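You operate a simulated robot arm through the tools that you are given. There is no shell and no other tool. Be economical: measure what you need, move in short steps, check, and stop when the job is done.

Carry out the task below with a simulated robot arm. There is one attempt and no reset: what you move stays moved.

## Task
Put the steel cup in the inside of the laundry tub. Fetch the pump bottle and stand it on the top of the disc player. Fetch the blue jack plug and stand it on the top of the side table. Take the blue cloth from the top of the workbench and leave it on top of the brown book. Put the grey cloth from the top of the workbench in the black tray. Fetch the washers jar and set it on top of the wheel. Take the cordless driver and put it in the blue bin. Stack the small grey box labelled "washers" from the top of the workbench on top of the small grey box that says "bolts". Take the teal cloth on the top of the gym stand and put it away on the cart top. Put the blue bottle on the blue card. Take the red wrench and put it on the top of the laundry counter. Stack the can labelled "beans" from the top of the folding table on top of the can labelled "cola". Any order will do. Set down upright: steel cup, pump bottle, blue jack plug, washers jar, blue bottle.

It is judged by the outcome, as a careful person would: the job done as asked, and still so three seconds after it is handed in. It fails if anything else is knocked over, pushed out of place, dropped, spilled or broken. Flat cloth is picked up by pressing the open fingertips on it (5 to 10 N) and closing them slowly along it; thin cloth reads only 2 to 8 mm in the jaws.

## Robot
A 7-joint arm with a two-finger parallel gripper on a trunk, on a base that drives. Base frame: it is fixed to the floor where the robot stands at the start and does not move with it; the origin is under the middle of the robot, x ahead of it, y to its left, z up. Units: mm, degrees, N and s.
With the tool pointing down near the work surface it reaches from about 100 to 600 mm from the robot's upright axis, wherever it stands. Its first joint turns from -115.0 to 115.0 degrees. Places, roughly: black tray (43x27x5 cm) [1800, 400, 500]; blue bin [5000, -500, 250]; blue bottle [-750, 1500, 1000]; blue card [-2750, 2250, 750]; blue cloth (7x10x3 cm) [900, -600, 800]; blue jack plug [750, -500, 750]; brown book [4500, 2250, 1250]; brown can, green can, teal can [-2750, 2000, 750]; cart top [500, 3400, 800]; cordless driver [750, -2000, 1000]; grey cloth (7x10x3 cm) [900, -800, 800]; inside of the laundry tub [-2900, -1800, 600]; pump bottle [500, -500, 1000]; red wrench (21x5x2 cm) [-2700, 1300, 700]; small grey box [750, -2000, 750]; steel cup (7x8x8 cm) [500, -100, 900]; teal cloth (7x10x3 cm) [-900, 600, 800]; top of the disc player [5100, -200, 1200]; top of the laundry counter [-3000, 500, 900]; top of the side table [3500, -1000, 600]; wheel [500, -1750, 250]. Payload 3.91 kg.
Tool frame: the origin (TCP) lies between the finger pads and is the grasp point; the fingertips stand 30 mm ahead of it; z points along the fingers, y is the line along which they close. Largest opening 110 mm; finger width 20, thickness 10; the body of the gripper, 48 by 112 mm, starts 55 mm behind the TCP.
Orientation is told as [roll, pitch, yaw] about the base's x, y, z axes, in that order, counted from this pose: with the fingers straight down and closing along the base's y, the tool's x points along the base's -x, its y along +y and its z along -z.

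## Interface
- The arm moves only by the tool move_arm. Its argument "commands" is a list of rows, each a list of 7 numbers: the turn, a rotation vector about the tool's x, y, z in degrees, then the shift along the tool's x, y, z in mm, then the opening in per cent of the stroke, from 0 (shut) to 100 (fully open). In form: [[rx, ry, rz, x, y, z, gripper], ...]. A call has 1 to 8 rows; each row shifts and turns the commanded pose from where the row before left it, along the tool's axes as they then stand. Each row takes 0.2 s and may step no farther than 50 mm and 8.6 degrees from the row before; otherwise, or with a gripper value out of range, the whole call is refused. Where a pose cannot be reached the arm comes as near as it can. A force on the tool above 40 N (or 10 N above the force at the start of the call, whichever is more), or a blocked arm, ends the call early, and 0.2 s more pass. The fingers move at their own pace (about 153 mm/s each) and stop on an object; they squeeze with about 29 N. The grip force told is the motor's: it shows also when the fingers shut on nothing. Time passes only in rows, and 0.2 s behind the last, so rows that do not move let the fingers close. It gives the time, the measured TCP pose, the force on the tool (base axes), the opening and the grip force at its end, in the units of the frame above (readings bear some noise), with the torque about the TCP (base axes, N m) and any sound that the robot's microphone picked up.
- Cameras (640 x 400 px; columns grow to the right, rows downward): "scene" is now at [187.9, 237.3, 1344]; the picture's right is [0.58, -0.82, -0.00], its down [-0.76, -0.54, -0.36] and it looks along [0.30, 0.21, -0.93] (base axes); focal length 214 px, centre (320, 200). "wrist" rides on the gripper at [72, 17, -103] in the tool frame; the picture's right is [-0.23, 0.97, 0.00], its down [-0.76, -0.18, -0.62] and it looks along [-0.61, -0.14, 0.78] (tool axes); focal length 222 px, centre (320, 200). There is no depth. A picture from a camera that has moved, and an enlarged one, comes with that camera's place and axes in the base frame and with its lens.
- capture(camera): a new picture of that camera. The clock stands still meanwhile.
- slide_trunk(by): slides the trunk up (or, below 0, down) by that many mm; the arm and the scene camera ride with it, the base frame stays. It gives what a move gives, with no picture.
- drive_base(legs): drives the robot by 1 to 6 legs, each [ahead, left, turn to the left] in mm, mm and degrees, along the robot's own axes; the way and the turn of a leg run together, so that a leg with both is an arc; at most 1500 mm and 180 degrees a leg. The arm and the cameras ride along, it lands a little off, and it stops where it bumps. It gives what a move gives.
- aim_head(pan, tilt): turns the head with the scene camera to pan (to the left, within 80 degrees either way) and tilt (down, from -29 to 69), counted from straight ahead of the robot. It gives what a move gives.
- zoom(camera, box): a new picture of the part [left, top, right, bottom] of that camera's present view, enlarged. The clock stands still meanwhile.
- close_job(): hands the job in; it is judged then, once.

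Work in short steps. Places have to be worked out from the pictures, the camera data and where the tool is seen: move nearer, look again, correct. Check each grasp and each placing, and mend what went wrong. You have 567 turns and 360 pictures in all, those below and enlarged ones among them. Open the gripper and draw the arm clear of the work before you hand the job in, unless the task says otherwise; then end with one line.

The tools are called by a JSON object that holds its "op" and its "data". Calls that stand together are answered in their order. move_arm: Moves the arm, as the interface text tells. Its arguments: {"type":"object","properties":{"commands":{"type":"array"}},"required":["commands"]} The other tools are called the same way: slide_trunk (by) slides the trunk up or down; drive_base (legs) drives the base; aim_head (pan, tilt) turns the head that bears the scene camera; capture (camera) takes a picture; zoom (camera, box) takes an enlarged picture of a part of a camera's view; close_job () hands the job in.

At the start:

```text
time_s: 0.0
eef_pos: [562.3, -359.6, 1121.3]
ee_rot: [0.0, 0.0, 0.1]
contact_force: [-0.3, 0.3, 0.7]
ft_torque: [-0.02, 0.02, 0.02]
gripper_width: 110.0
finger_force: 0.0
trunk travel left (down, up): [-725.0, 265.0]
robot x, y, heading: [4.3, -1.3, 0.1]
head pan, tilt: [35.4, 68.8]
```

scene: 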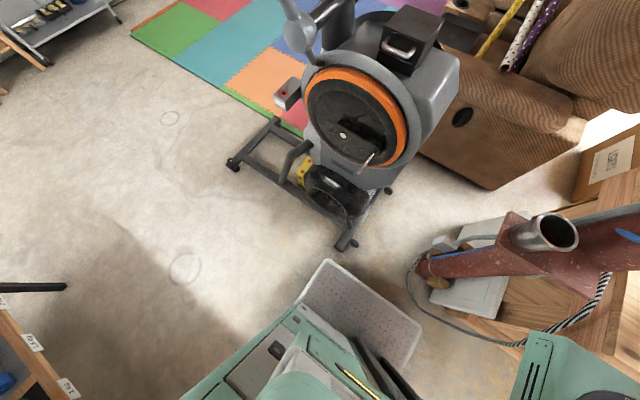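
wrist: 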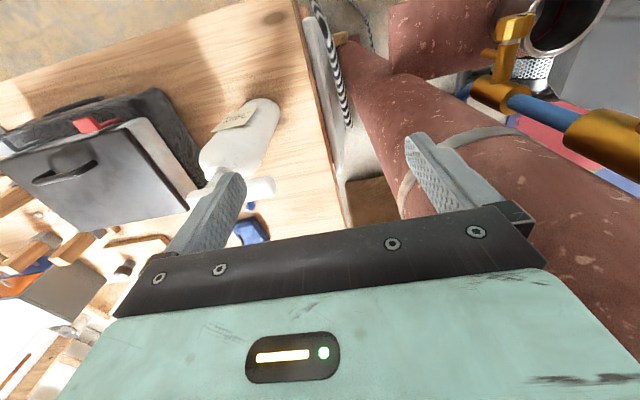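

I'll survey first: look towards the workbench on the right with the head.

{"op": "aim_head", "data": {"pan": -45, "tilt": 45}}

{"op": "capture", "data": {"camera": "scene"}}

```text
time_s: 1.5
eef_pos: [562.4, -356.9, 1121.5]
ee_rot: [-0.1, 0.0, 0.0]
contact_force: [-0.7, 0.2, 0.0]
ft_torque: [0.02, 0.03, 0.0]
gripper_width: 110.1
finger_force: 0.0
trunk travel left (down, up): [-725.0, 265.0]
robot x, y, heading: [2.4, 2.7, -0.1]
head pan, tilt: [-45.0, 45.0]
```

```text
357 pictures are left
camera scene: at [199.8, 147.5, 1372.9], right [-0.71, -0.71, 0.0], down [-0.5, 0.5, -0.71], along [0.5, -0.5, -0.71], focal length 214 px, centre (320, 200)
```

scene: 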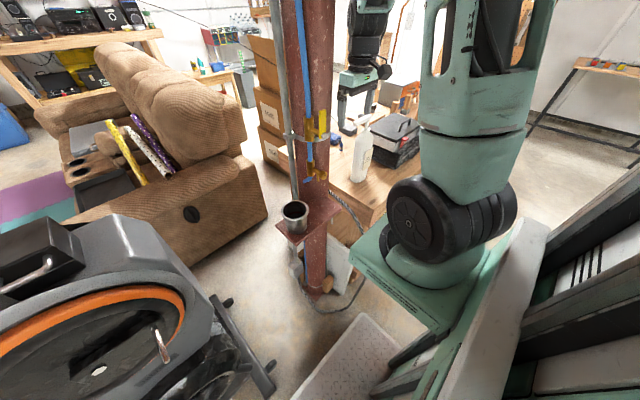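

The steel cup is on a bracket on the red post, the bench behind it. I'll view more directions.

{"op": "aim_head", "data": {"pan": -80, "tilt": 30}}

{"op": "capture", "data": {"camera": "scene"}}

{"op": "aim_head", "data": {"pan": 0, "tilt": 20}}

{"op": "capture", "data": {"camera": "scene"}}

{"op": "aim_head", "data": {"pan": 75, "tilt": 25}}

{"op": "capture", "data": {"camera": "scene"}}

```text
time_s: 2.5
eef_pos: [561.9, -358.8, 1122.4]
ee_rot: [-0.1, 0.1, 0.0]
contact_force: [-0.2, 1.0, -0.6]
ft_torque: [0.05, 0.01, 0.02]
gripper_width: 110.1
finger_force: 0.1
trunk travel left (down, up): [-725.0, 265.0]
robot x, y, heading: [-0.4, 3.1, -0.0]
head pan, tilt: [-80.0, 30.0]
```

```text
356 pictures are left
camera scene: at [158.0, 115.9, 1395.5], right [-0.98, -0.17, 0.0], down [-0.09, 0.49, -0.87], along [0.15, -0.85, -0.5], focal length 214 px, centre (320, 200)
```

scene: 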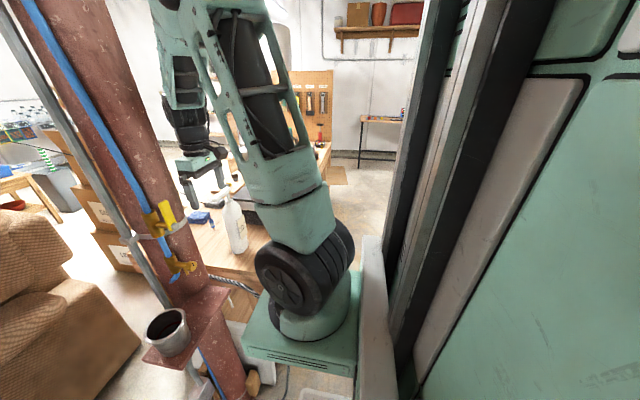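

```text
time_s: 4.1
eef_pos: [560.8, -357.9, 1121.3]
ee_rot: [0.0, 0.0, -0.1]
contact_force: [0.1, -0.4, -0.4]
ft_torque: [-0.02, 0.02, -0.06]
gripper_width: 110.0
finger_force: 0.2
trunk travel left (down, up): [-725.0, 265.0]
robot x, y, heading: [1.4, -1.4, 0.2]
head pan, tilt: [0.0, 20.0]
```

```text
355 pictures are left
camera scene: at [235.4, 204.9, 1411.5], right [0.0, -1.0, 0.0], down [-0.34, 0.0, -0.94], along [0.94, 0.0, -0.34], focal length 214 px, centre (320, 200)
```

scene: 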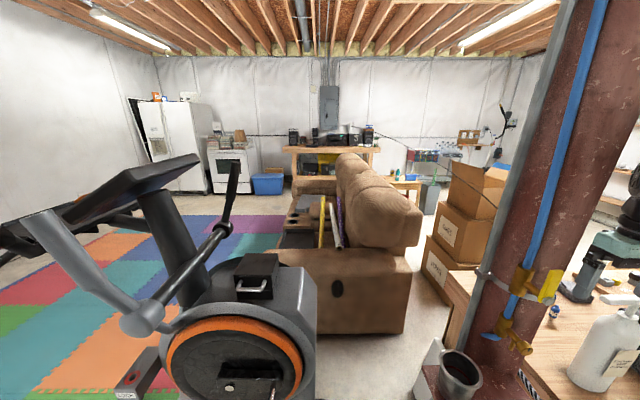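

```text
time_s: 5.5
eef_pos: [562.8, -358.0, 1122.3]
ee_rot: [0.0, 0.0, 0.1]
contact_force: [-0.1, -0.8, -0.7]
ft_torque: [0.03, -0.01, 0.0]
gripper_width: 110.2
finger_force: 0.1
trunk travel left (down, up): [-725.0, 265.0]
robot x, y, heading: [0.7, 1.1, -0.0]
head pan, tilt: [75.0, 25.0]
```

```text
354 pictures are left
camera scene: at [166.2, 293.9, 1403.5], right [0.97, -0.26, 0.0], down [-0.11, -0.41, -0.91], along [0.24, 0.88, -0.42], focal length 214 px, centre (320, 200)
```

scene: 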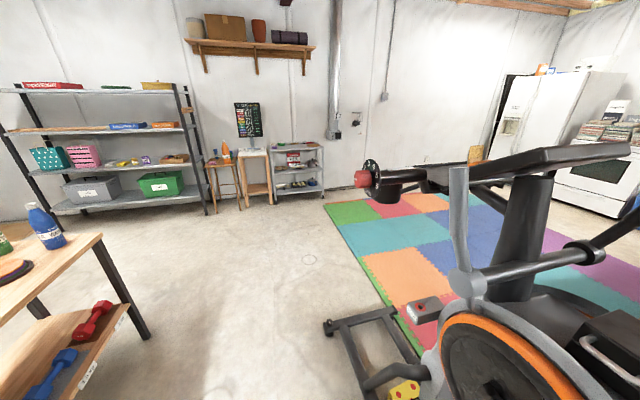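

I'll draw the arm back towards the robot, away from the post, before anything else.

{"op": "move_arm", "data": {"commands": [[0, 0, 0, 45, 0, 0, 100], [0, 0, 0, 45, 0, 0, 100], [0, 0, 0, 45, 0, 0, 100], [0, 0, 0, 45, 0, 0, 100]]}}

{"op": "capture", "data": {"camera": "wrist"}}

{"op": "aim_head", "data": {"pan": -30, "tilt": 45}}

{"op": "capture", "data": {"camera": "scene"}}

```text
time_s: 6.5
eef_pos: [382.1, -360.2, 1121.4]
ee_rot: [0.0, 0.0, 0.0]
contact_force: [-0.6, -0.5, -0.6]
ft_torque: [0.04, 0.02, -0.02]
gripper_width: 110.0
finger_force: 0.1
trunk travel left (down, up): [-725.0, 265.0]
robot x, y, heading: [-0.8, 0.3, 0.2]
head pan, tilt: [75.0, 25.0]
```

```text
353 pictures are left
camera wrist: at [310.7, -342.4, 1225.2], right [0.23, 0.97, 0.0], down [0.76, -0.18, 0.62], along [0.61, -0.14, -0.78], focal length 222 px, centre (320, 200)
```

wrist: 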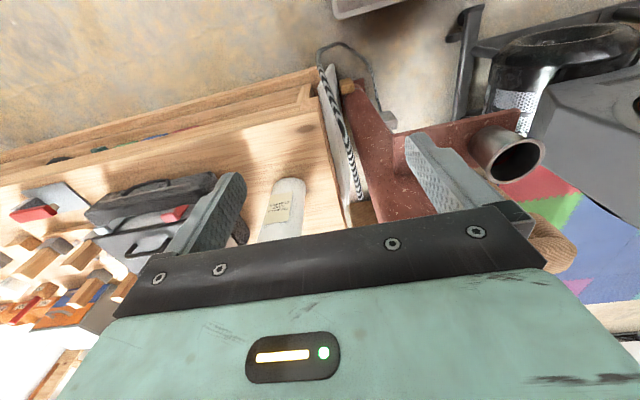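

```text
time_s: 8.4
eef_pos: [383.5, -359.3, 1121.6]
ee_rot: [0.0, 0.1, 0.0]
contact_force: [-0.1, 0.6, -0.1]
ft_torque: [-0.03, -0.02, 0.0]
gripper_width: 110.3
finger_force: 0.1
trunk travel left (down, up): [-725.0, 265.0]
robot x, y, heading: [2.5, 1.4, -0.1]
head pan, tilt: [-30.0, 45.0]
```

```text
352 pictures are left
camera scene: at [212.7, 164.3, 1372.9], right [-0.5, -0.87, 0.0], down [-0.61, 0.35, -0.71], along [0.61, -0.35, -0.71], focal length 214 px, centre (320, 200)
```

scene: 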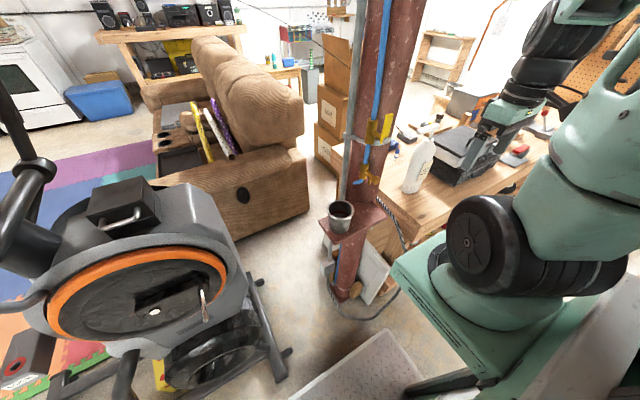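

Cup sits on the bracket with the post behind it on the -y side. I swing the tool over to y≈-93 while staying back at x≈380.

{"op": "move_arm", "data": {"commands": [[0, 0, 0, 0, 45, 0, 100], [0, 0, 0, 0, 45, 0, 100], [0, 0, 0, 0, 45, 0, 100], [0, 0, 0, 0, 45, 0, 100], [0, 0, 0, 0, 45, 0, 100], [0, 0, 0, 0, 42, 0, 100]]}}

{"op": "move_arm", "data": {"commands": [[0, 0, 8.5, 0, 0, 0, 100], [0, 0, 8.5, 0, 0, 0, 100], [0, 0, 8.5, 0, 0, 0, 100], [0, 0, 8.5, 0, 0, 0, 100], [0, 0, 8.5, 0, 0, 0, 100], [0, 0, 8.5, 0, 0, 0, 100], [0, 0, 8.5, 0, 0, 0, 100]]}}

{"op": "capture", "data": {"camera": "wrist"}}

{"op": "capture", "data": {"camera": "scene"}}

```text
time_s: 9.8
eef_pos: [424.6, -109.9, 1136.7]
ee_rot: [0.0, 0.3, 0.0]
contact_force: [-0.8, -0.8, -0.1]
ft_torque: [0.0, 0.02, 0.02]
gripper_width: 110.3
finger_force: 0.2
out of reach, approached as far as the arm can: row 3, 4, 5
trunk travel left (down, up): [-725.0, 265.0]
robot x, y, heading: [1.6, -1.3, -0.1]
head pan, tilt: [-30.0, 45.0]
```

```text
time_s: 11.4
eef_pos: [426.3, -107.3, 1136.3]
ee_rot: [-0.1, 0.0, -59.7]
contact_force: [-0.8, 0.6, -0.1]
ft_torque: [-0.01, -0.01, 0.02]
gripper_width: 110.0
finger_force: 0.1
out of reach, approached as far as the arm can: row 2
trunk travel left (down, up): [-725.0, 265.0]
robot x, y, heading: [-1.7, 2.3, 0.1]
head pan, tilt: [-30.0, 45.0]
```

```text
351 pictures are left
camera wrist: at [404.6, -36.4, 1241.0], right [0.96, 0.3, 0.0], down [0.23, -0.75, 0.62], along [0.18, -0.6, -0.78], focal length 222 px, centre (320, 200)
```

wrist: 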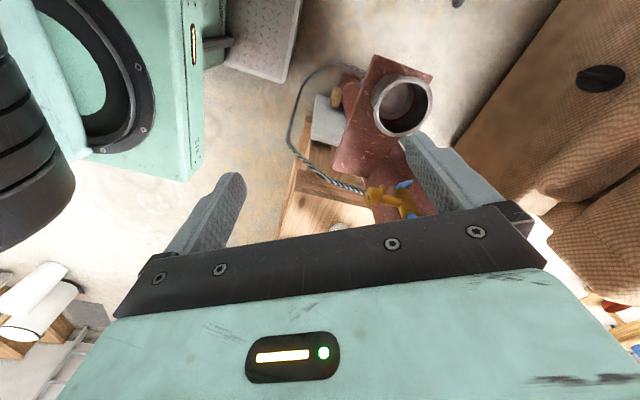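

```text
350 pictures are left
camera scene: at [212.7, 164.3, 1372.9], right [-0.5, -0.87, 0.0], down [-0.61, 0.35, -0.71], along [0.61, -0.35, -0.71], focal length 214 px, centre (320, 200)
```

scene: 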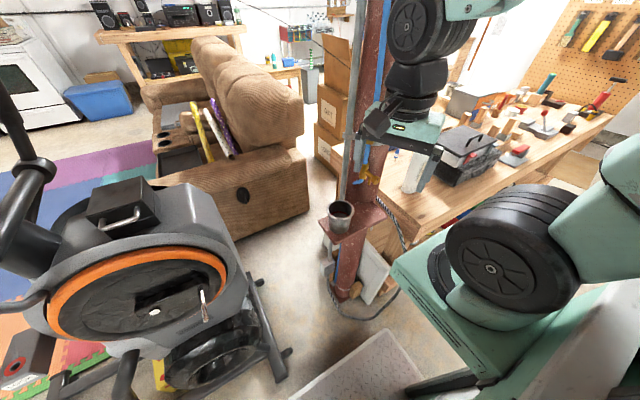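

Cup axis triangulates to about (540,-88), rim z≈925. Moving over it at a safe height.

{"op": "move_arm", "data": {"commands": [[0, 0, 0, -13.5, 36, 0, 100], [0, 0, 0, -13.5, 36, 0, 100], [0, 0, 0, -13.5, 36, 0, 100]]}}

{"op": "capture", "data": {"camera": "wrist"}}

```text
time_s: 12.2
eef_pos: [537.0, -87.7, 1135.1]
ee_rot: [0.1, 0.0, -59.5]
contact_force: [0.0, 0.6, 0.4]
ft_torque: [0.0, -0.06, -0.02]
gripper_width: 110.1
finger_force: 0.1
trunk travel left (down, up): [-725.0, 265.0]
robot x, y, heading: [-1.8, -1.6, 0.0]
head pan, tilt: [-30.0, 45.0]
```

```text
349 pictures are left
camera wrist: at [515.8, -17.1, 1239.4], right [0.95, 0.3, 0.0], down [0.23, -0.75, 0.62], along [0.19, -0.59, -0.78], focal length 222 px, centre (320, 200)
```

wrist: 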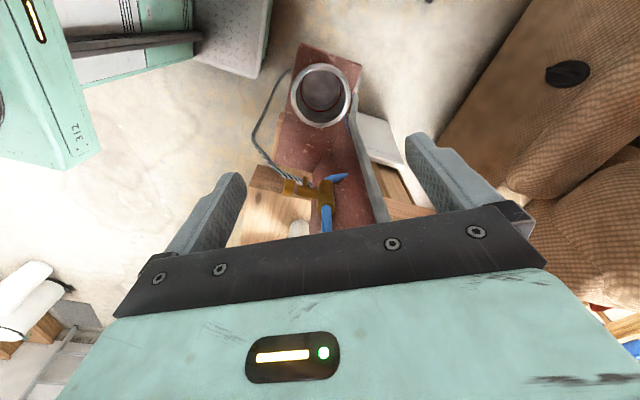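

Centered within 3 mm. Descend in steps.

{"op": "move_arm", "data": {"commands": [[0, 0, 0, 0, 0, 35, 100], [0, 0, 0, 0, 0, 35, 100], [0, 0, 0, 0, 0, 35, 100], [0, 0, 0, 0, 0, 35, 100]]}}

{"op": "capture", "data": {"camera": "wrist"}}

{"op": "capture", "data": {"camera": "scene"}}

```text
time_s: 13.2
eef_pos: [541.0, -86.0, 996.8]
ee_rot: [0.1, -0.1, -59.5]
contact_force: [-0.7, 0.4, -0.9]
ft_torque: [-0.03, -0.04, 0.02]
gripper_width: 109.9
finger_force: 0.1
trunk travel left (down, up): [-725.0, 265.0]
robot x, y, heading: [0.6, -2.5, 0.0]
head pan, tilt: [-30.0, 45.0]
```

```text
348 pictures are left
camera wrist: at [519.1, -14.6, 1101.0], right [0.95, 0.3, 0.0], down [0.23, -0.75, 0.62], along [0.19, -0.59, -0.78], focal length 222 px, centre (320, 200)
```

wrist: 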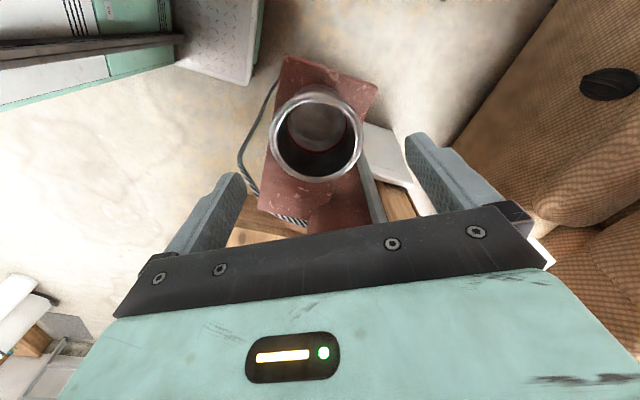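

```text
347 pictures are left
camera scene: at [212.2, 164.2, 1373.0], right [-0.5, -0.87, 0.0], down [-0.61, 0.35, -0.71], along [0.61, -0.35, -0.71], focal length 214 px, centre (320, 200)
```

scene: 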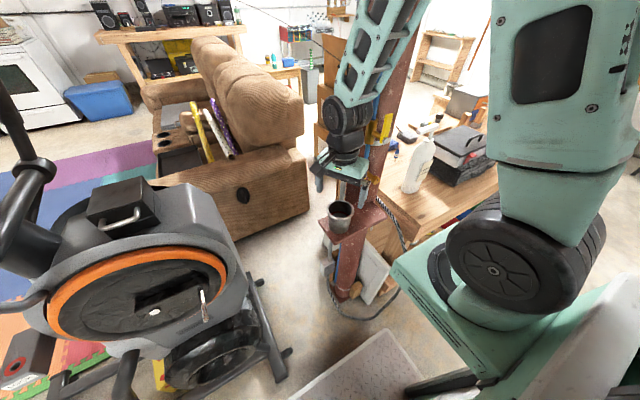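

Still aligned; go down 100 mm and close.

{"op": "move_arm", "data": {"commands": [[0, 0, 0, 0, 0, 35, 100], [0, 0, 0, 0, 0, 35, 100], [0, 0, 0, 0, 0, 28, 100], [0, 0, 0, 0, 0, 0, 0], [0, 0, 0, 0, 0, 0, 0], [0, 0, 0, 0, 0, 0, 0]]}}

{"op": "capture", "data": {"camera": "wrist"}}

```text
time_s: 14.6
eef_pos: [541.4, -85.4, 898.7]
ee_rot: [0.0, 0.0, -59.4]
contact_force: [-0.8, 0.4, 1.0]
ft_torque: [-0.02, 0.01, 0.01]
gripper_width: 68.1
finger_force: 28.2
trunk travel left (down, up): [-725.0, 265.0]
robot x, y, heading: [1.3, 0.0, 0.0]
head pan, tilt: [-30.0, 45.0]
```

```text
346 pictures are left
camera wrist: at [518.8, -14.3, 1002.4], right [0.95, 0.3, 0.0], down [0.23, -0.75, 0.62], along [0.19, -0.59, -0.78], focal length 222 px, centre (320, 200)
```

wrist: 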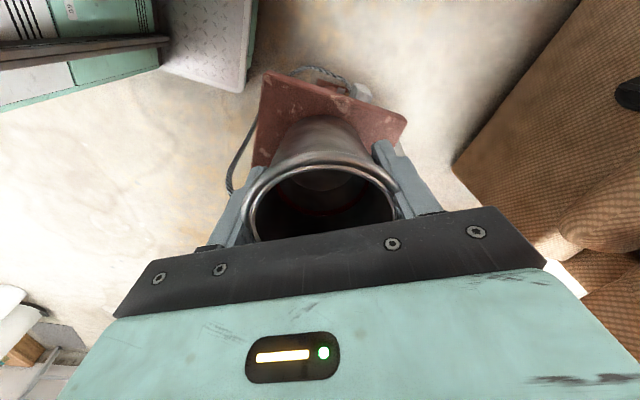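

Cup gripped (68 mm). Lift and draw back from the post.

{"op": "move_arm", "data": {"commands": [[0, 0, 0, 0, 0, -40, 0], [0, 0, 0, 0, 0, -40, 0], [0, 0, 0, 0, 0, -40, 0], [0, 0, 0, 15, -26, -30, 0], [0, 0, 0, 20, -35, 0, 0], [0, 0, 0, 20, -35, 0, 0]]}}

{"op": "capture", "data": {"camera": "wrist"}}

{"op": "aim_head", "data": {"pan": -80, "tilt": 35}}

{"op": "capture", "data": {"camera": "scene"}}

{"op": "aim_head", "data": {"pan": 80, "tilt": 50}}

{"op": "capture", "data": {"camera": "scene"}}

```text
time_s: 16.0
eef_pos: [471.7, -83.9, 1065.9]
ee_rot: [-0.1, 0.0, -59.5]
contact_force: [0.3, 0.0, -0.7]
ft_torque: [0.0, 0.04, 0.01]
gripper_width: 67.9
finger_force: 29.1
out of reach, approached as far as the arm can: row 5, 6
trunk travel left (down, up): [-725.0, 265.0]
robot x, y, heading: [1.0, 3.0, -0.1]
head pan, tilt: [-30.0, 45.0]
```

```text
345 pictures are left
camera wrist: at [450.3, -13.1, 1170.5], right [0.95, 0.3, 0.0], down [0.23, -0.75, 0.62], along [0.18, -0.6, -0.78], focal length 222 px, centre (320, 200)
```

wrist: 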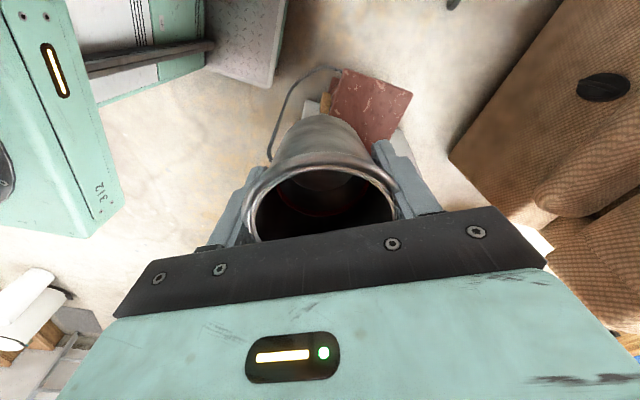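

```text
time_s: 17.1
eef_pos: [471.8, -84.3, 1065.1]
ee_rot: [-0.1, 0.0, -59.5]
contact_force: [0.3, 0.6, -0.4]
ft_torque: [-0.01, -0.01, -0.02]
gripper_width: 67.5
finger_force: 29.1
trunk travel left (down, up): [-725.0, 265.0]
robot x, y, heading: [-4.5, 0.4, 0.1]
head pan, tilt: [-80.0, 35.0]
```

```text
344 pictures are left
camera scene: at [157.6, 118.2, 1387.7], right [-0.98, -0.17, 0.0], down [-0.1, 0.56, -0.82], along [0.14, -0.81, -0.57], focal length 214 px, centre (320, 200)
```

scene: 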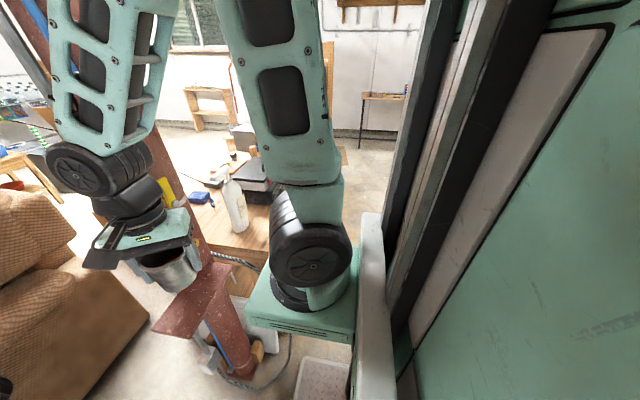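

```text
time_s: 19.6
eef_pos: [472.3, -84.8, 1066.3]
ee_rot: [-0.1, 0.1, -59.6]
contact_force: [0.7, 0.5, 0.0]
ft_torque: [0.01, 0.0, -0.01]
gripper_width: 67.7
finger_force: 29.1
trunk travel left (down, up): [-725.0, 265.0]
robot x, y, heading: [-2.3, -1.2, -0.0]
head pan, tilt: [80.0, 50.0]
```

```text
343 pictures are left
camera scene: at [155.7, 280.8, 1366.0], right [0.98, -0.17, 0.0], down [-0.13, -0.75, -0.64], along [0.11, 0.63, -0.77], focal length 214 px, centre (320, 200)
```

scene: 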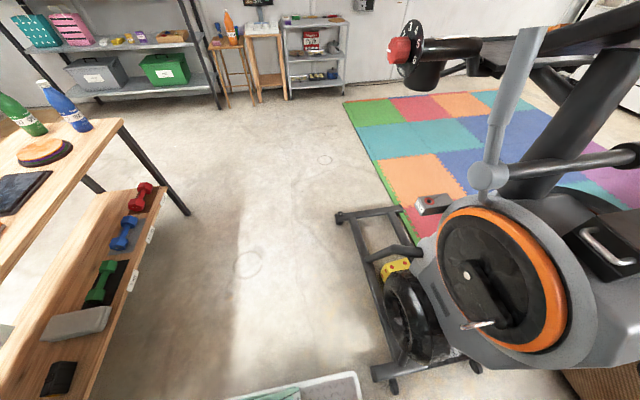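

Cup secured. The floor around is clear for an in-place turn to the left; turn 90° and look around.

{"op": "drive_base", "data": {"legs": [[0, 0, 90]]}}

{"op": "aim_head", "data": {"pan": 70, "tilt": 30}}

{"op": "capture", "data": {"camera": "scene"}}

{"op": "aim_head", "data": {"pan": 20, "tilt": 30}}

{"op": "capture", "data": {"camera": "scene"}}

```text
time_s: 23.8
eef_pos: [96.3, 468.3, 1066.9]
ee_rot: [-0.2, 0.0, 29.0]
contact_force: [0.1, 0.1, -1.4]
ft_torque: [-0.01, -0.01, 0.0]
gripper_width: 67.4
finger_force: 28.9
trunk travel left (down, up): [-725.0, 265.0]
robot x, y, heading: [1.5, -1.0, 88.4]
head pan, tilt: [80.0, 50.0]
```

```text
time_s: 24.6
eef_pos: [96.9, 470.6, 1067.0]
ee_rot: [-0.1, 0.1, 29.1]
contact_force: [-0.2, 0.1, -1.1]
ft_torque: [0.02, -0.03, 0.0]
gripper_width: 67.6
finger_force: 28.9
trunk travel left (down, up): [-725.0, 265.0]
robot x, y, heading: [0.2, 0.7, 88.6]
head pan, tilt: [70.0, 30.0]
```

```text
342 pictures are left
camera scene: at [-285.1, 180.5, 1395.4], right [0.37, 0.93, 0.0], down [0.47, -0.18, -0.87], along [-0.81, 0.32, -0.5], focal length 214 px, centre (320, 200)
```

scene: 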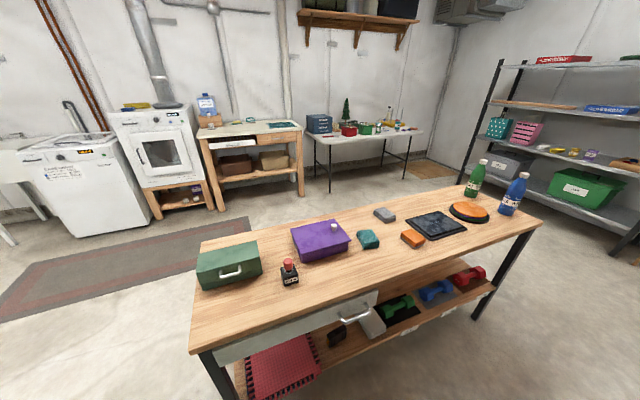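

```text
time_s: 25.8
eef_pos: [96.5, 470.7, 1067.2]
ee_rot: [-0.1, -0.1, 29.0]
contact_force: [0.5, -0.1, -1.2]
ft_torque: [0.0, -0.02, 0.01]
gripper_width: 67.2
finger_force: 28.7
trunk travel left (down, up): [-725.0, 265.0]
robot x, y, heading: [-0.1, -3.3, 88.6]
head pan, tilt: [20.0, 30.0]
```

```text
341 pictures are left
camera scene: at [-229.8, 233.1, 1395.5], right [0.95, 0.32, 0.0], down [0.16, -0.47, -0.87], along [-0.28, 0.82, -0.5], focal length 214 px, centre (320, 200)
```

scene: 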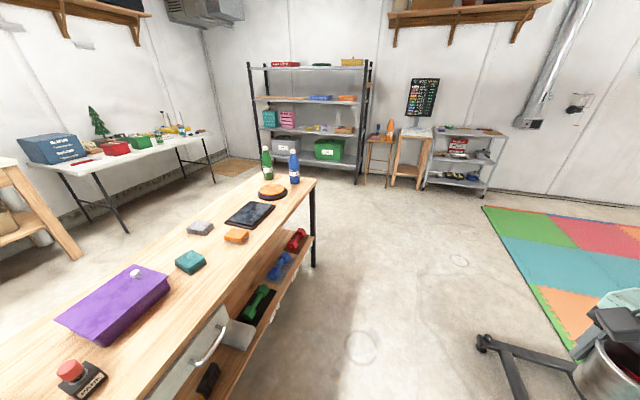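

Clear picture of gym stand (x −1170..−680, y −50..1484) and the rear wall. Turn another 90° left and look towards the laundry tub.

{"op": "drive_base", "data": {"legs": [[0, 0, 91]]}}

{"op": "aim_head", "data": {"pan": 25, "tilt": 28}}

{"op": "capture", "data": {"camera": "scene"}}

{"op": "aim_head", "data": {"pan": 75, "tilt": 35}}

{"op": "capture", "data": {"camera": "scene"}}

```text
time_s: 30.2
eef_pos: [-474.7, 64.6, 1067.2]
ee_rot: [-0.1, 0.0, 122.9]
contact_force: [1.4, -0.5, -0.6]
ft_torque: [0.01, 0.0, 0.02]
gripper_width: 66.9
finger_force: 29.1
trunk travel left (down, up): [-725.0, 265.0]
robot x, y, heading: [1.1, 3.1, -177.7]
head pan, tilt: [20.0, 30.0]
```

```text
time_s: 30.8
eef_pos: [-474.7, 64.6, 1066.5]
ee_rot: [0.0, 0.0, 122.8]
contact_force: [0.4, 0.6, -0.3]
ft_torque: [0.01, -0.02, 0.02]
gripper_width: 66.8
finger_force: 28.6
trunk travel left (down, up): [-725.0, 265.0]
robot x, y, heading: [-1.8, 1.9, -177.6]
head pan, tilt: [25.0, 28.0]
```

```text
340 pictures are left
camera scene: at [-214.1, -252.8, 1398.6], right [-0.46, 0.89, 0.0], down [0.42, 0.22, -0.88], along [-0.78, -0.41, -0.47], focal length 214 px, centre (320, 200)
```

scene: 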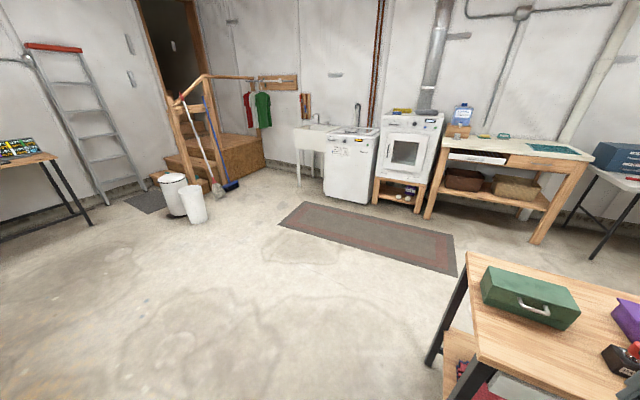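

```text
time_s: 32.0
eef_pos: [-475.1, 63.9, 1066.8]
ee_rot: [-0.1, 0.0, 122.9]
contact_force: [0.6, -0.8, -1.2]
ft_torque: [0.02, 0.01, 0.01]
gripper_width: 67.0
finger_force: 28.8
trunk travel left (down, up): [-725.0, 265.0]
robot x, y, heading: [-2.8, 0.6, -177.6]
head pan, tilt: [75.0, 35.0]
```

```text
339 pictures are left
camera scene: at [-152.3, -296.7, 1387.7], right [-0.98, 0.22, 0.0], down [0.13, 0.56, -0.82], along [-0.18, -0.8, -0.57], focal length 214 px, centre (320, 200)
```

scene: 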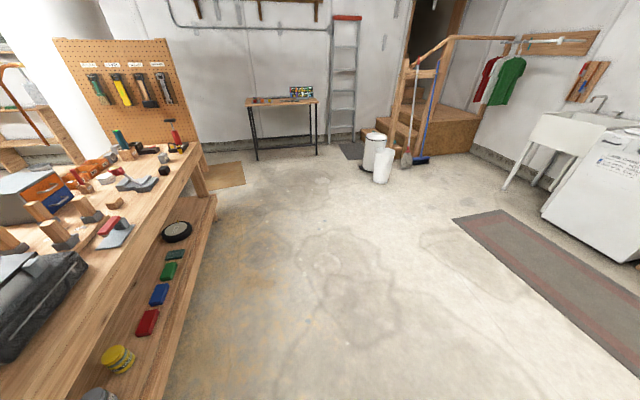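

The tub is beyond the washer; floor is clear. Drive sideways away from the stand, then diagonally to in front of the tub.

{"op": "drive_base", "data": {"legs": [[0, 500, -2.4], [1050, 750, 0], [1050, 720, 0]]}}

{"op": "aim_head", "data": {"pan": -15, "tilt": 40}}

{"op": "capture", "data": {"camera": "scene"}}

{"op": "capture", "data": {"camera": "wrist"}}

```text
time_s: 46.9
eef_pos: [-2488.9, -1934.1, 1065.9]
ee_rot: [-0.2, 0.1, 121.2]
contact_force: [-0.6, 0.1, -0.2]
ft_torque: [0.0, 0.0, 0.0]
gripper_width: 66.6
finger_force: 28.9
trunk travel left (down, up): [-725.0, 265.0]
robot x, y, heading: [-2015.7, -2010.2, -179.5]
head pan, tilt: [75.0, 35.0]
```

```text
time_s: 48.5
eef_pos: [-2489.2, -1933.9, 1066.6]
ee_rot: [-0.1, 0.0, 121.2]
contact_force: [-0.3, -1.2, -0.9]
ft_torque: [0.0, 0.0, -0.02]
gripper_width: 66.4
finger_force: 28.8
trunk travel left (down, up): [-725.0, 265.0]
robot x, y, heading: [-2016.2, -2011.8, -179.3]
head pan, tilt: [-15.0, 40.0]
```

```text
338 pictures are left
camera scene: at [-2237.1, -2198.0, 1380.1], right [0.25, 0.97, 0.0], down [0.62, -0.16, -0.77], along [-0.74, 0.19, -0.64], focal length 214 px, centre (320, 200)
```

scene: 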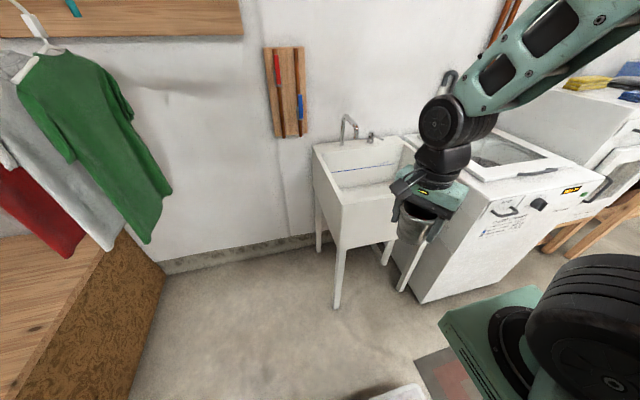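

```text
337 pictures are left
camera wrist: at [-2465.3, -2004.3, 1170.6], right [-0.95, -0.31, 0.0], down [-0.24, 0.74, 0.62], along [-0.19, 0.59, -0.78], focal length 222 px, centre (320, 200)
```

wrist: 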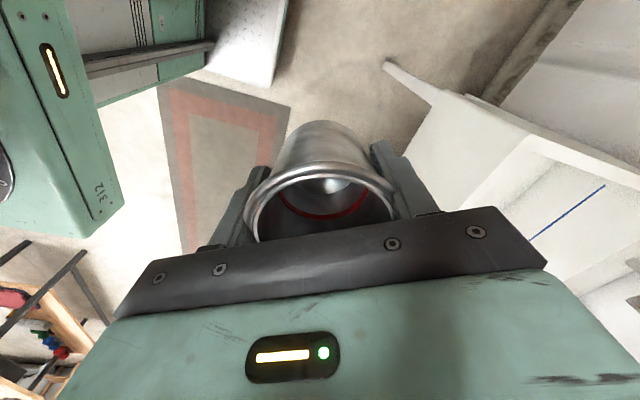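

Tub rim is at z≈835, spanning about x −3360..−2800, y −1955..−1500. Drive 300 ahead and look into the tub.

{"op": "drive_base", "data": {"legs": [[300, 0, 0]]}}

{"op": "capture", "data": {"camera": "scene"}}

```text
time_s: 50.6
eef_pos: [-2788.7, -1936.0, 1067.4]
ee_rot: [-0.1, 0.0, 121.1]
contact_force: [-0.6, 0.3, -1.1]
ft_torque: [-0.01, 0.04, 0.02]
gripper_width: 66.2
finger_force: 29.4
trunk travel left (down, up): [-725.0, 265.0]
robot x, y, heading: [-2316.6, -2014.2, -179.7]
head pan, tilt: [-15.0, 40.0]
```

```text
336 pictures are left
camera scene: at [-2537.6, -2200.8, 1380.1], right [0.25, 0.97, 0.0], down [0.62, -0.16, -0.77], along [-0.74, 0.19, -0.64], focal length 214 px, centre (320, 200)
```

scene: 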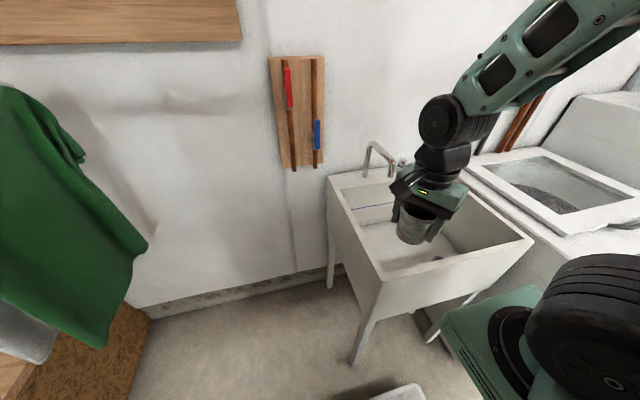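

Interior is clear around (−3000,−1760). Move above it.

{"op": "move_arm", "data": {"commands": [[0, 0, 0, -43, 15, 0, 0], [0, 0, 0, -43, 15, 0, 0], [0, 0, 0, -43, 15, 0, 0], [0, 0, 0, -43, 15, 0, 0], [0, 0, 0, -43, 15, 0, 0], [0, 0, 0, -43, 15, 0, 0]]}}

{"op": "capture", "data": {"camera": "wrist"}}

{"op": "capture", "data": {"camera": "scene"}}

```text
time_s: 52.0
eef_pos: [-2995.1, -1762.7, 1068.6]
ee_rot: [0.0, 0.0, 121.1]
contact_force: [-0.1, 0.0, -1.0]
ft_torque: [-0.01, 0.02, 0.0]
gripper_width: 66.3
finger_force: 28.9
trunk travel left (down, up): [-725.0, 265.0]
robot x, y, heading: [-2317.3, -2012.9, -179.3]
head pan, tilt: [-15.0, 40.0]
```

```text
335 pictures are left
camera wrist: at [-2971.6, -1833.3, 1172.4], right [-0.95, -0.31, 0.0], down [-0.24, 0.74, 0.62], along [-0.19, 0.59, -0.78], focal length 222 px, centre (320, 200)
```

wrist: 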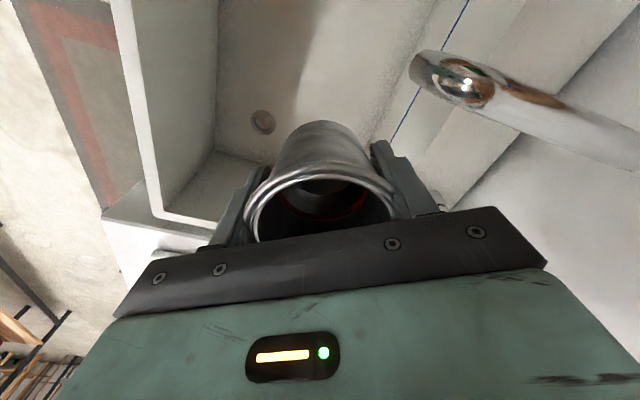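

```text
334 pictures are left
camera scene: at [-2537.3, -2201.1, 1380.2], right [0.25, 0.97, 0.0], down [0.62, -0.16, -0.77], along [-0.74, 0.19, -0.64], focal length 214 px, centre (320, 200)
```

scene: 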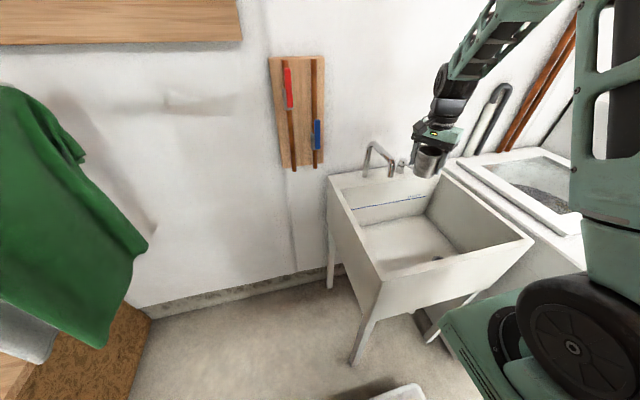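

Drain triangulates to (−2901,−1638), floor z≈676. Shift slightly away from the faucet and descend.

{"op": "move_arm", "data": {"commands": [[0, 0, 0, -8, -34, 0, 0], [0, 0, 0, 0, 0, 45, 0], [0, 0, 0, 0, 0, 45, 0], [0, 0, 0, 0, 0, 45, 0], [0, 0, 0, 0, 0, 45, 0], [0, 0, 0, 0, 0, 45, 0], [0, 0, 0, 0, 0, 45, 0]]}}

{"op": "capture", "data": {"camera": "wrist"}}

{"op": "capture", "data": {"camera": "scene"}}

```text
time_s: 53.6
eef_pos: [-2970.9, -1737.3, 796.6]
ee_rot: [0.1, 0.0, 121.0]
contact_force: [-0.2, -0.2, -0.8]
ft_torque: [-0.02, -0.04, -0.01]
gripper_width: 66.1
finger_force: 28.7
trunk travel left (down, up): [-725.0, 265.0]
robot x, y, heading: [-2316.6, -2016.5, -179.4]
head pan, tilt: [-15.0, 40.0]
```

```text
333 pictures are left
camera wrist: at [-2947.7, -1808.8, 900.4], right [-0.95, -0.31, 0.0], down [-0.24, 0.74, 0.62], along [-0.19, 0.59, -0.78], focal length 222 px, centre (320, 200)
```

wrist: 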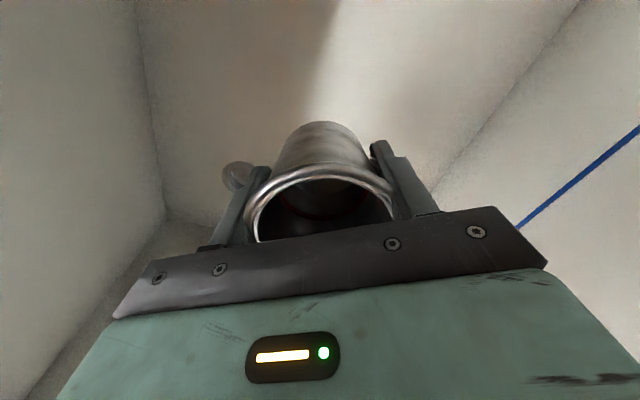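

```text
332 pictures are left
camera scene: at [-2537.2, -2201.0, 1380.3], right [0.25, 0.97, 0.0], down [0.62, -0.16, -0.77], along [-0.74, 0.19, -0.64], focal length 214 px, centre (320, 200)
```

scene: 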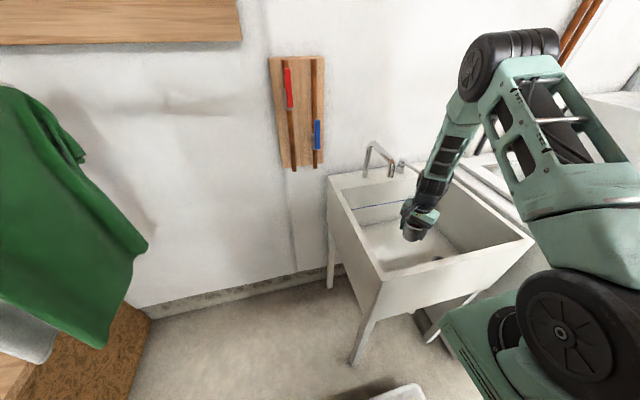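

Plenty of room. Lower slowly until contact.

{"op": "move_arm", "data": {"commands": [[0, 0, 0, 0, 0, 12, 0], [0, 0, 0, 0, 0, 12, 0], [0, 0, 0, 0, 0, 12, 0], [0, 0, 0, 0, 0, 8, 0], [0, 0, 0, 0, 0, 8, 0]]}}

```text
time_s: 54.8
eef_pos: [-2973.9, -1736.8, 742.3]
ee_rot: [0.0, 0.0, 121.0]
contact_force: [0.2, 0.0, -0.7]
ft_torque: [0.02, 0.02, 0.02]
gripper_width: 66.0
finger_force: 29.1
trunk travel left (down, up): [-725.0, 265.0]
robot x, y, heading: [-2316.9, -2016.7, -179.4]
head pan, tilt: [-15.0, 40.0]
```

No contact yet; continue in small steps.

{"op": "move_arm", "data": {"commands": [[0, 0, 0, 0, 0, 6, 0], [0, 0, 0, 0, 0, 6, 0], [0, 0, 0, 0, 0, 4, 0], [0, 0, 0, 0, 0, 4, 0], [0, 0, 0, 0, 0, 4, 0], [0, 0, 0, 0, 0, 4, 0]]}}

{"op": "capture", "data": {"camera": "wrist"}}

```text
time_s: 56.2
eef_pos: [-2973.8, -1737.8, 716.7]
ee_rot: [-0.1, 0.0, 121.0]
contact_force: [0.5, 1.0, -0.2]
ft_torque: [0.0, -0.01, -0.03]
gripper_width: 65.9
finger_force: 28.8
trunk travel left (down, up): [-725.0, 265.0]
robot x, y, heading: [-2314.8, -2017.7, -179.3]
head pan, tilt: [-15.0, 40.0]
```

```text
331 pictures are left
camera wrist: at [-2950.5, -1808.2, 821.1], right [-0.95, -0.31, 0.0], down [-0.24, 0.74, 0.62], along [-0.19, 0.59, -0.78], focal length 222 px, centre (320, 200)
```

wrist: 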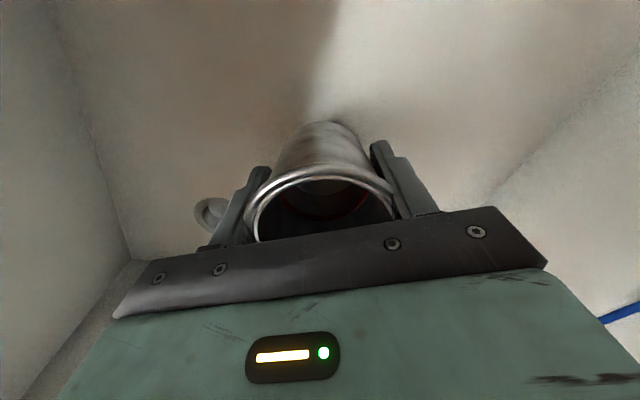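

Still free; continue.

{"op": "move_arm", "data": {"commands": [[0, 0, 0, 0, 0, 5, 0], [0, 0, 0, 0, 0, 5, 0], [0, 0, 0, 0, 0, 5, 0], [0, 0, 0, 0, 0, 5, 0], [0, 0, 0, 0, 0, 5, 0], [0, 0, 0, 0, 0, 5, 0], [0, 0, 0, 0, 0, 5, 0], [0, 0, 0, 0, 0, 5, 0]]}}

{"op": "capture", "data": {"camera": "wrist"}}

```text
time_s: 58.0
eef_pos: [-2974.1, -1738.4, 678.0]
ee_rot: [0.0, 0.0, 121.1]
contact_force: [2.8, -3.9, 18.4]
ft_torque: [0.24, 0.21, 0.02]
gripper_width: 64.8
finger_force: 29.3
trunk travel left (down, up): [-725.0, 265.0]
robot x, y, heading: [-2314.2, -2018.0, -179.3]
head pan, tilt: [-15.0, 40.0]
```

```text
330 pictures are left
camera wrist: at [-2950.5, -1808.7, 781.7], right [-0.95, -0.31, 0.0], down [-0.24, 0.74, 0.62], along [-0.19, 0.59, -0.78], focal length 222 px, centre (320, 200)
```

wrist: 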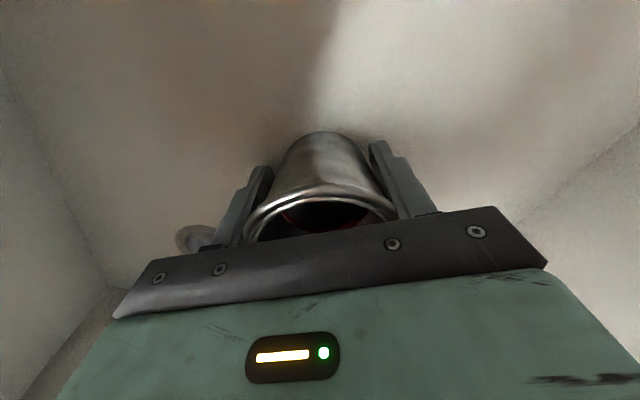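

Contact (18 N). Release, and rise.

{"op": "move_arm", "data": {"commands": [[0, 0, 0, 0, 0, -3, 0], [0, 0, 0, 0, 0, 0, 100], [0, 0, 0, 0, 0, 0, 100], [0, 0, 0, 0, 0, -30, 100], [0, 0, 0, 0, 0, -40, 100], [0, 0, 0, 0, 0, -40, 100]]}}

{"op": "capture", "data": {"camera": "wrist"}}

```text
time_s: 59.4
eef_pos: [-2975.6, -1737.0, 790.1]
ee_rot: [-0.1, 0.2, 121.0]
contact_force: [0.0, 0.3, 0.3]
ft_torque: [0.0, -0.02, -0.01]
gripper_width: 110.3
finger_force: 0.1
trunk travel left (down, up): [-725.0, 265.0]
robot x, y, heading: [-2316.6, -2014.5, -179.3]
head pan, tilt: [-15.0, 40.0]
```

```text
329 pictures are left
camera wrist: at [-2952.2, -1806.8, 893.8], right [-0.95, -0.31, 0.0], down [-0.24, 0.74, 0.62], along [-0.19, 0.59, -0.78], focal length 222 px, centre (320, 200)
```

wrist: 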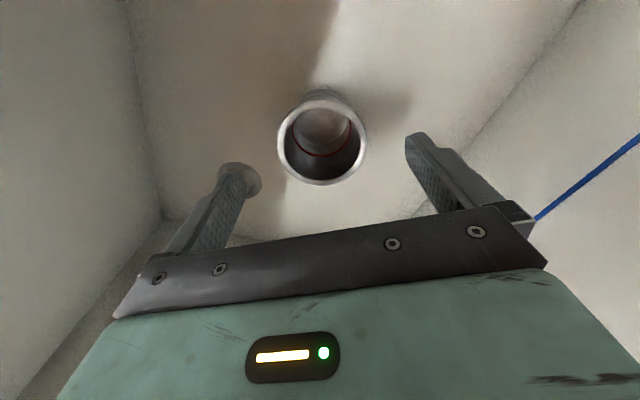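

Cup stands upright in the tub. Raise the arm clear and pull back.

{"op": "move_arm", "data": {"commands": [[0, 0, 0, 0, 0, -45, 100], [0, 0, 0, 0, 0, -45, 100], [0, 0, 0, 0, 0, -45, 100], [0, 0, 0, 0, 0, -45, 100], [0, 0, 0, 0, 0, -45, 100], [0, 0, 0, 0, 0, -45, 100]]}}

{"op": "drive_base", "data": {"legs": [[-500, 0, 0]]}}

{"op": "aim_head", "data": {"pan": -80, "tilt": 25}}

{"op": "capture", "data": {"camera": "scene"}}

```text
time_s: 60.8
eef_pos: [-2972.2, -1735.9, 1056.0]
ee_rot: [-0.1, 0.0, 121.0]
contact_force: [-0.4, 1.0, -0.7]
ft_torque: [-0.02, -0.05, 0.01]
gripper_width: 109.9
finger_force: 0.0
trunk travel left (down, up): [-725.0, 265.0]
robot x, y, heading: [-2316.8, -2013.8, -179.3]
head pan, tilt: [-15.0, 40.0]
```

```text
time_s: 63.8
eef_pos: [-2462.7, -1734.5, 1055.7]
ee_rot: [-0.1, 0.0, 121.7]
contact_force: [-0.2, -0.2, 0.1]
ft_torque: [-0.02, -0.02, 0.04]
gripper_width: 109.9
finger_force: 0.0
trunk travel left (down, up): [-725.0, 265.0]
robot x, y, heading: [-1801.7, -2005.1, -178.7]
head pan, tilt: [-15.0, 40.0]
```

```text
time_s: 65.1
eef_pos: [-2463.7, -1735.4, 1055.4]
ee_rot: [-0.1, 0.0, 121.7]
contact_force: [0.9, 0.0, -0.6]
ft_torque: [0.0, 0.0, 0.0]
gripper_width: 109.7
finger_force: 0.0
trunk travel left (down, up): [-725.0, 265.0]
robot x, y, heading: [-1804.4, -2006.2, -178.8]
head pan, tilt: [-80.0, 25.0]
```

```text
328 pictures are left
camera scene: at [-1958.7, -2125.1, 1403.4], right [0.98, 0.2, 0.0], down [0.08, -0.41, -0.91], along [-0.18, 0.89, -0.42], focal length 214 px, centre (320, 200)
```

scene: 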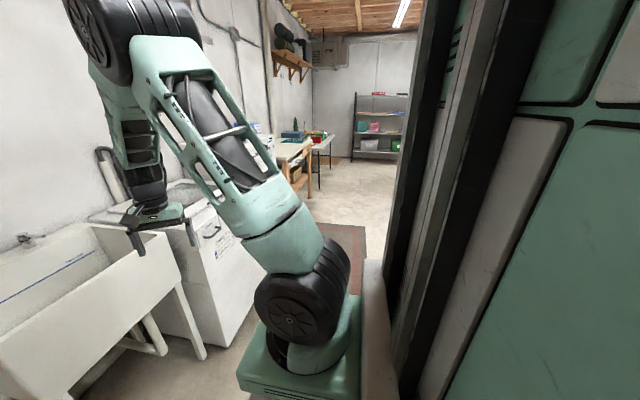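

Slide right along the aisle to the folding table (keeping heading to the wall).

{"op": "drive_base", "data": {"legs": [[0, -1500, -1.2], [0, -1500, 0], [0, -250, 0]]}}

{"op": "aim_head", "data": {"pan": -5, "tilt": 35}}

{"op": "capture", "data": {"camera": "scene"}}

{"op": "aim_head", "data": {"pan": -60, "tilt": 35}}

{"op": "capture", "data": {"camera": "scene"}}

```text
time_s: 81.3
eef_pos: [-2508.7, 1576.3, 1056.5]
ee_rot: [-0.1, -0.1, 121.4]
contact_force: [-0.1, -0.1, 0.1]
ft_torque: [-0.01, 0.01, -0.04]
gripper_width: 110.0
finger_force: 0.1
trunk travel left (down, up): [-725.0, 265.0]
robot x, y, heading: [-1852.3, 1300.7, -179.1]
head pan, tilt: [-80.0, 25.0]
```

```text
time_s: 82.8
eef_pos: [-2508.5, 1576.1, 1055.7]
ee_rot: [0.0, 0.0, 121.4]
contact_force: [-0.8, -0.2, -0.3]
ft_torque: [0.03, -0.03, -0.02]
gripper_width: 110.0
finger_force: 0.1
trunk travel left (down, up): [-725.0, 265.0]
robot x, y, heading: [-1851.2, 1296.1, -179.2]
head pan, tilt: [-5.0, 35.0]
```

```text
327 pictures are left
camera scene: at [-2077.7, 1099.3, 1387.7], right [0.07, 1.0, 0.0], down [0.57, -0.04, -0.82], along [-0.82, 0.06, -0.57], focal length 214 px, centre (320, 200)
```

scene: 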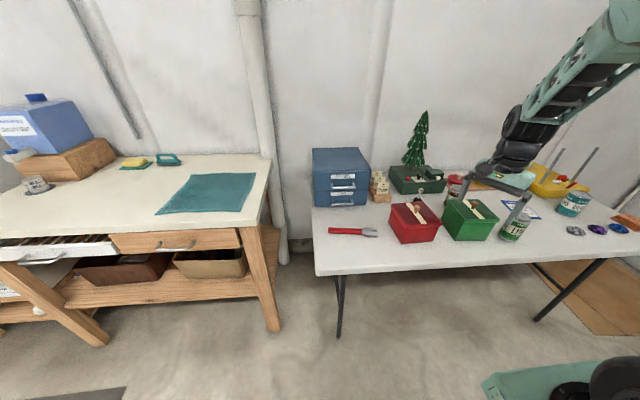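

```text
time_s: 84.0
eef_pos: [-2509.0, 1576.8, 1054.9]
ee_rot: [-0.1, 0.0, 121.4]
contact_force: [0.3, -0.8, 0.1]
ft_torque: [0.02, -0.01, 0.03]
gripper_width: 109.7
finger_force: 0.1
trunk travel left (down, up): [-725.0, 265.0]
robot x, y, heading: [-1851.4, 1297.1, -179.1]
head pan, tilt: [-60.0, 35.0]
```

```text
326 pictures are left
camera scene: at [-2035.1, 1168.4, 1387.7], right [0.86, 0.51, 0.0], down [0.29, -0.49, -0.82], along [-0.42, 0.7, -0.57], focal length 214 px, centre (320, 200)
```

scene: 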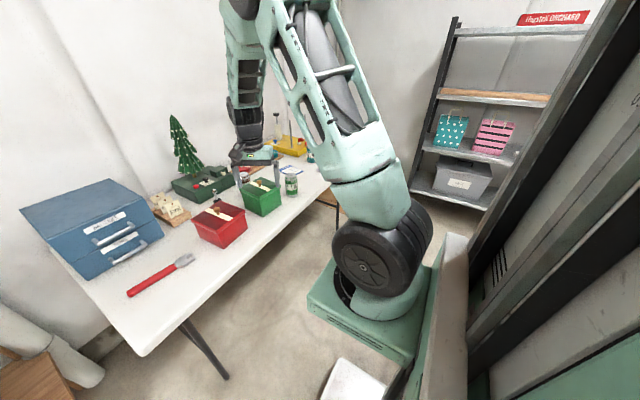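

Wrench lies along y at about (−2755,1280) on the table top. Drive a bit closer and left.

{"op": "drive_base", "data": {"legs": [[200, 130, 0]]}}

{"op": "move_arm", "data": {"commands": [[0, 0, 8, 0, 0, 0, 100], [0, 0, 8, 0, 0, 0, 100], [0, 0, 8, 0, 0, 0, 100], [0, 0, 7.5, 0, 0, 0, 100]]}}

{"op": "capture", "data": {"camera": "wrist"}}

```text
time_s: 85.8
eef_pos: [-2703.4, 1447.5, 1055.6]
ee_rot: [-0.1, 0.0, 120.9]
contact_force: [-0.7, 0.8, -0.8]
ft_torque: [-0.01, 0.0, 0.02]
gripper_width: 109.9
finger_force: 0.0
trunk travel left (down, up): [-725.0, 265.0]
robot x, y, heading: [-2049.0, 1168.9, -179.7]
head pan, tilt: [-60.0, 35.0]
```

```text
time_s: 86.8
eef_pos: [-2704.0, 1447.8, 1055.1]
ee_rot: [-0.1, 0.0, 89.2]
contact_force: [0.5, -0.6, -0.1]
ft_torque: [-0.02, -0.04, 0.0]
gripper_width: 110.0
finger_force: 0.1
trunk travel left (down, up): [-725.0, 265.0]
robot x, y, heading: [-2046.7, 1162.9, -179.6]
head pan, tilt: [-60.0, 35.0]
```

```text
325 pictures are left
camera wrist: at [-2721.1, 1375.6, 1158.6], right [-0.97, 0.24, 0.0], down [0.19, 0.76, 0.62], along [0.15, 0.61, -0.78], focal length 222 px, centre (320, 200)
```

wrist: 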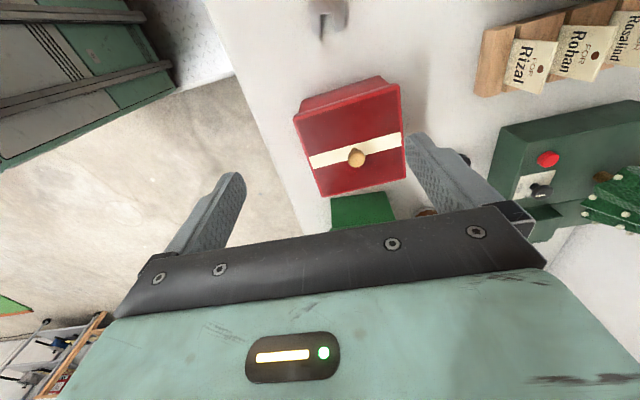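

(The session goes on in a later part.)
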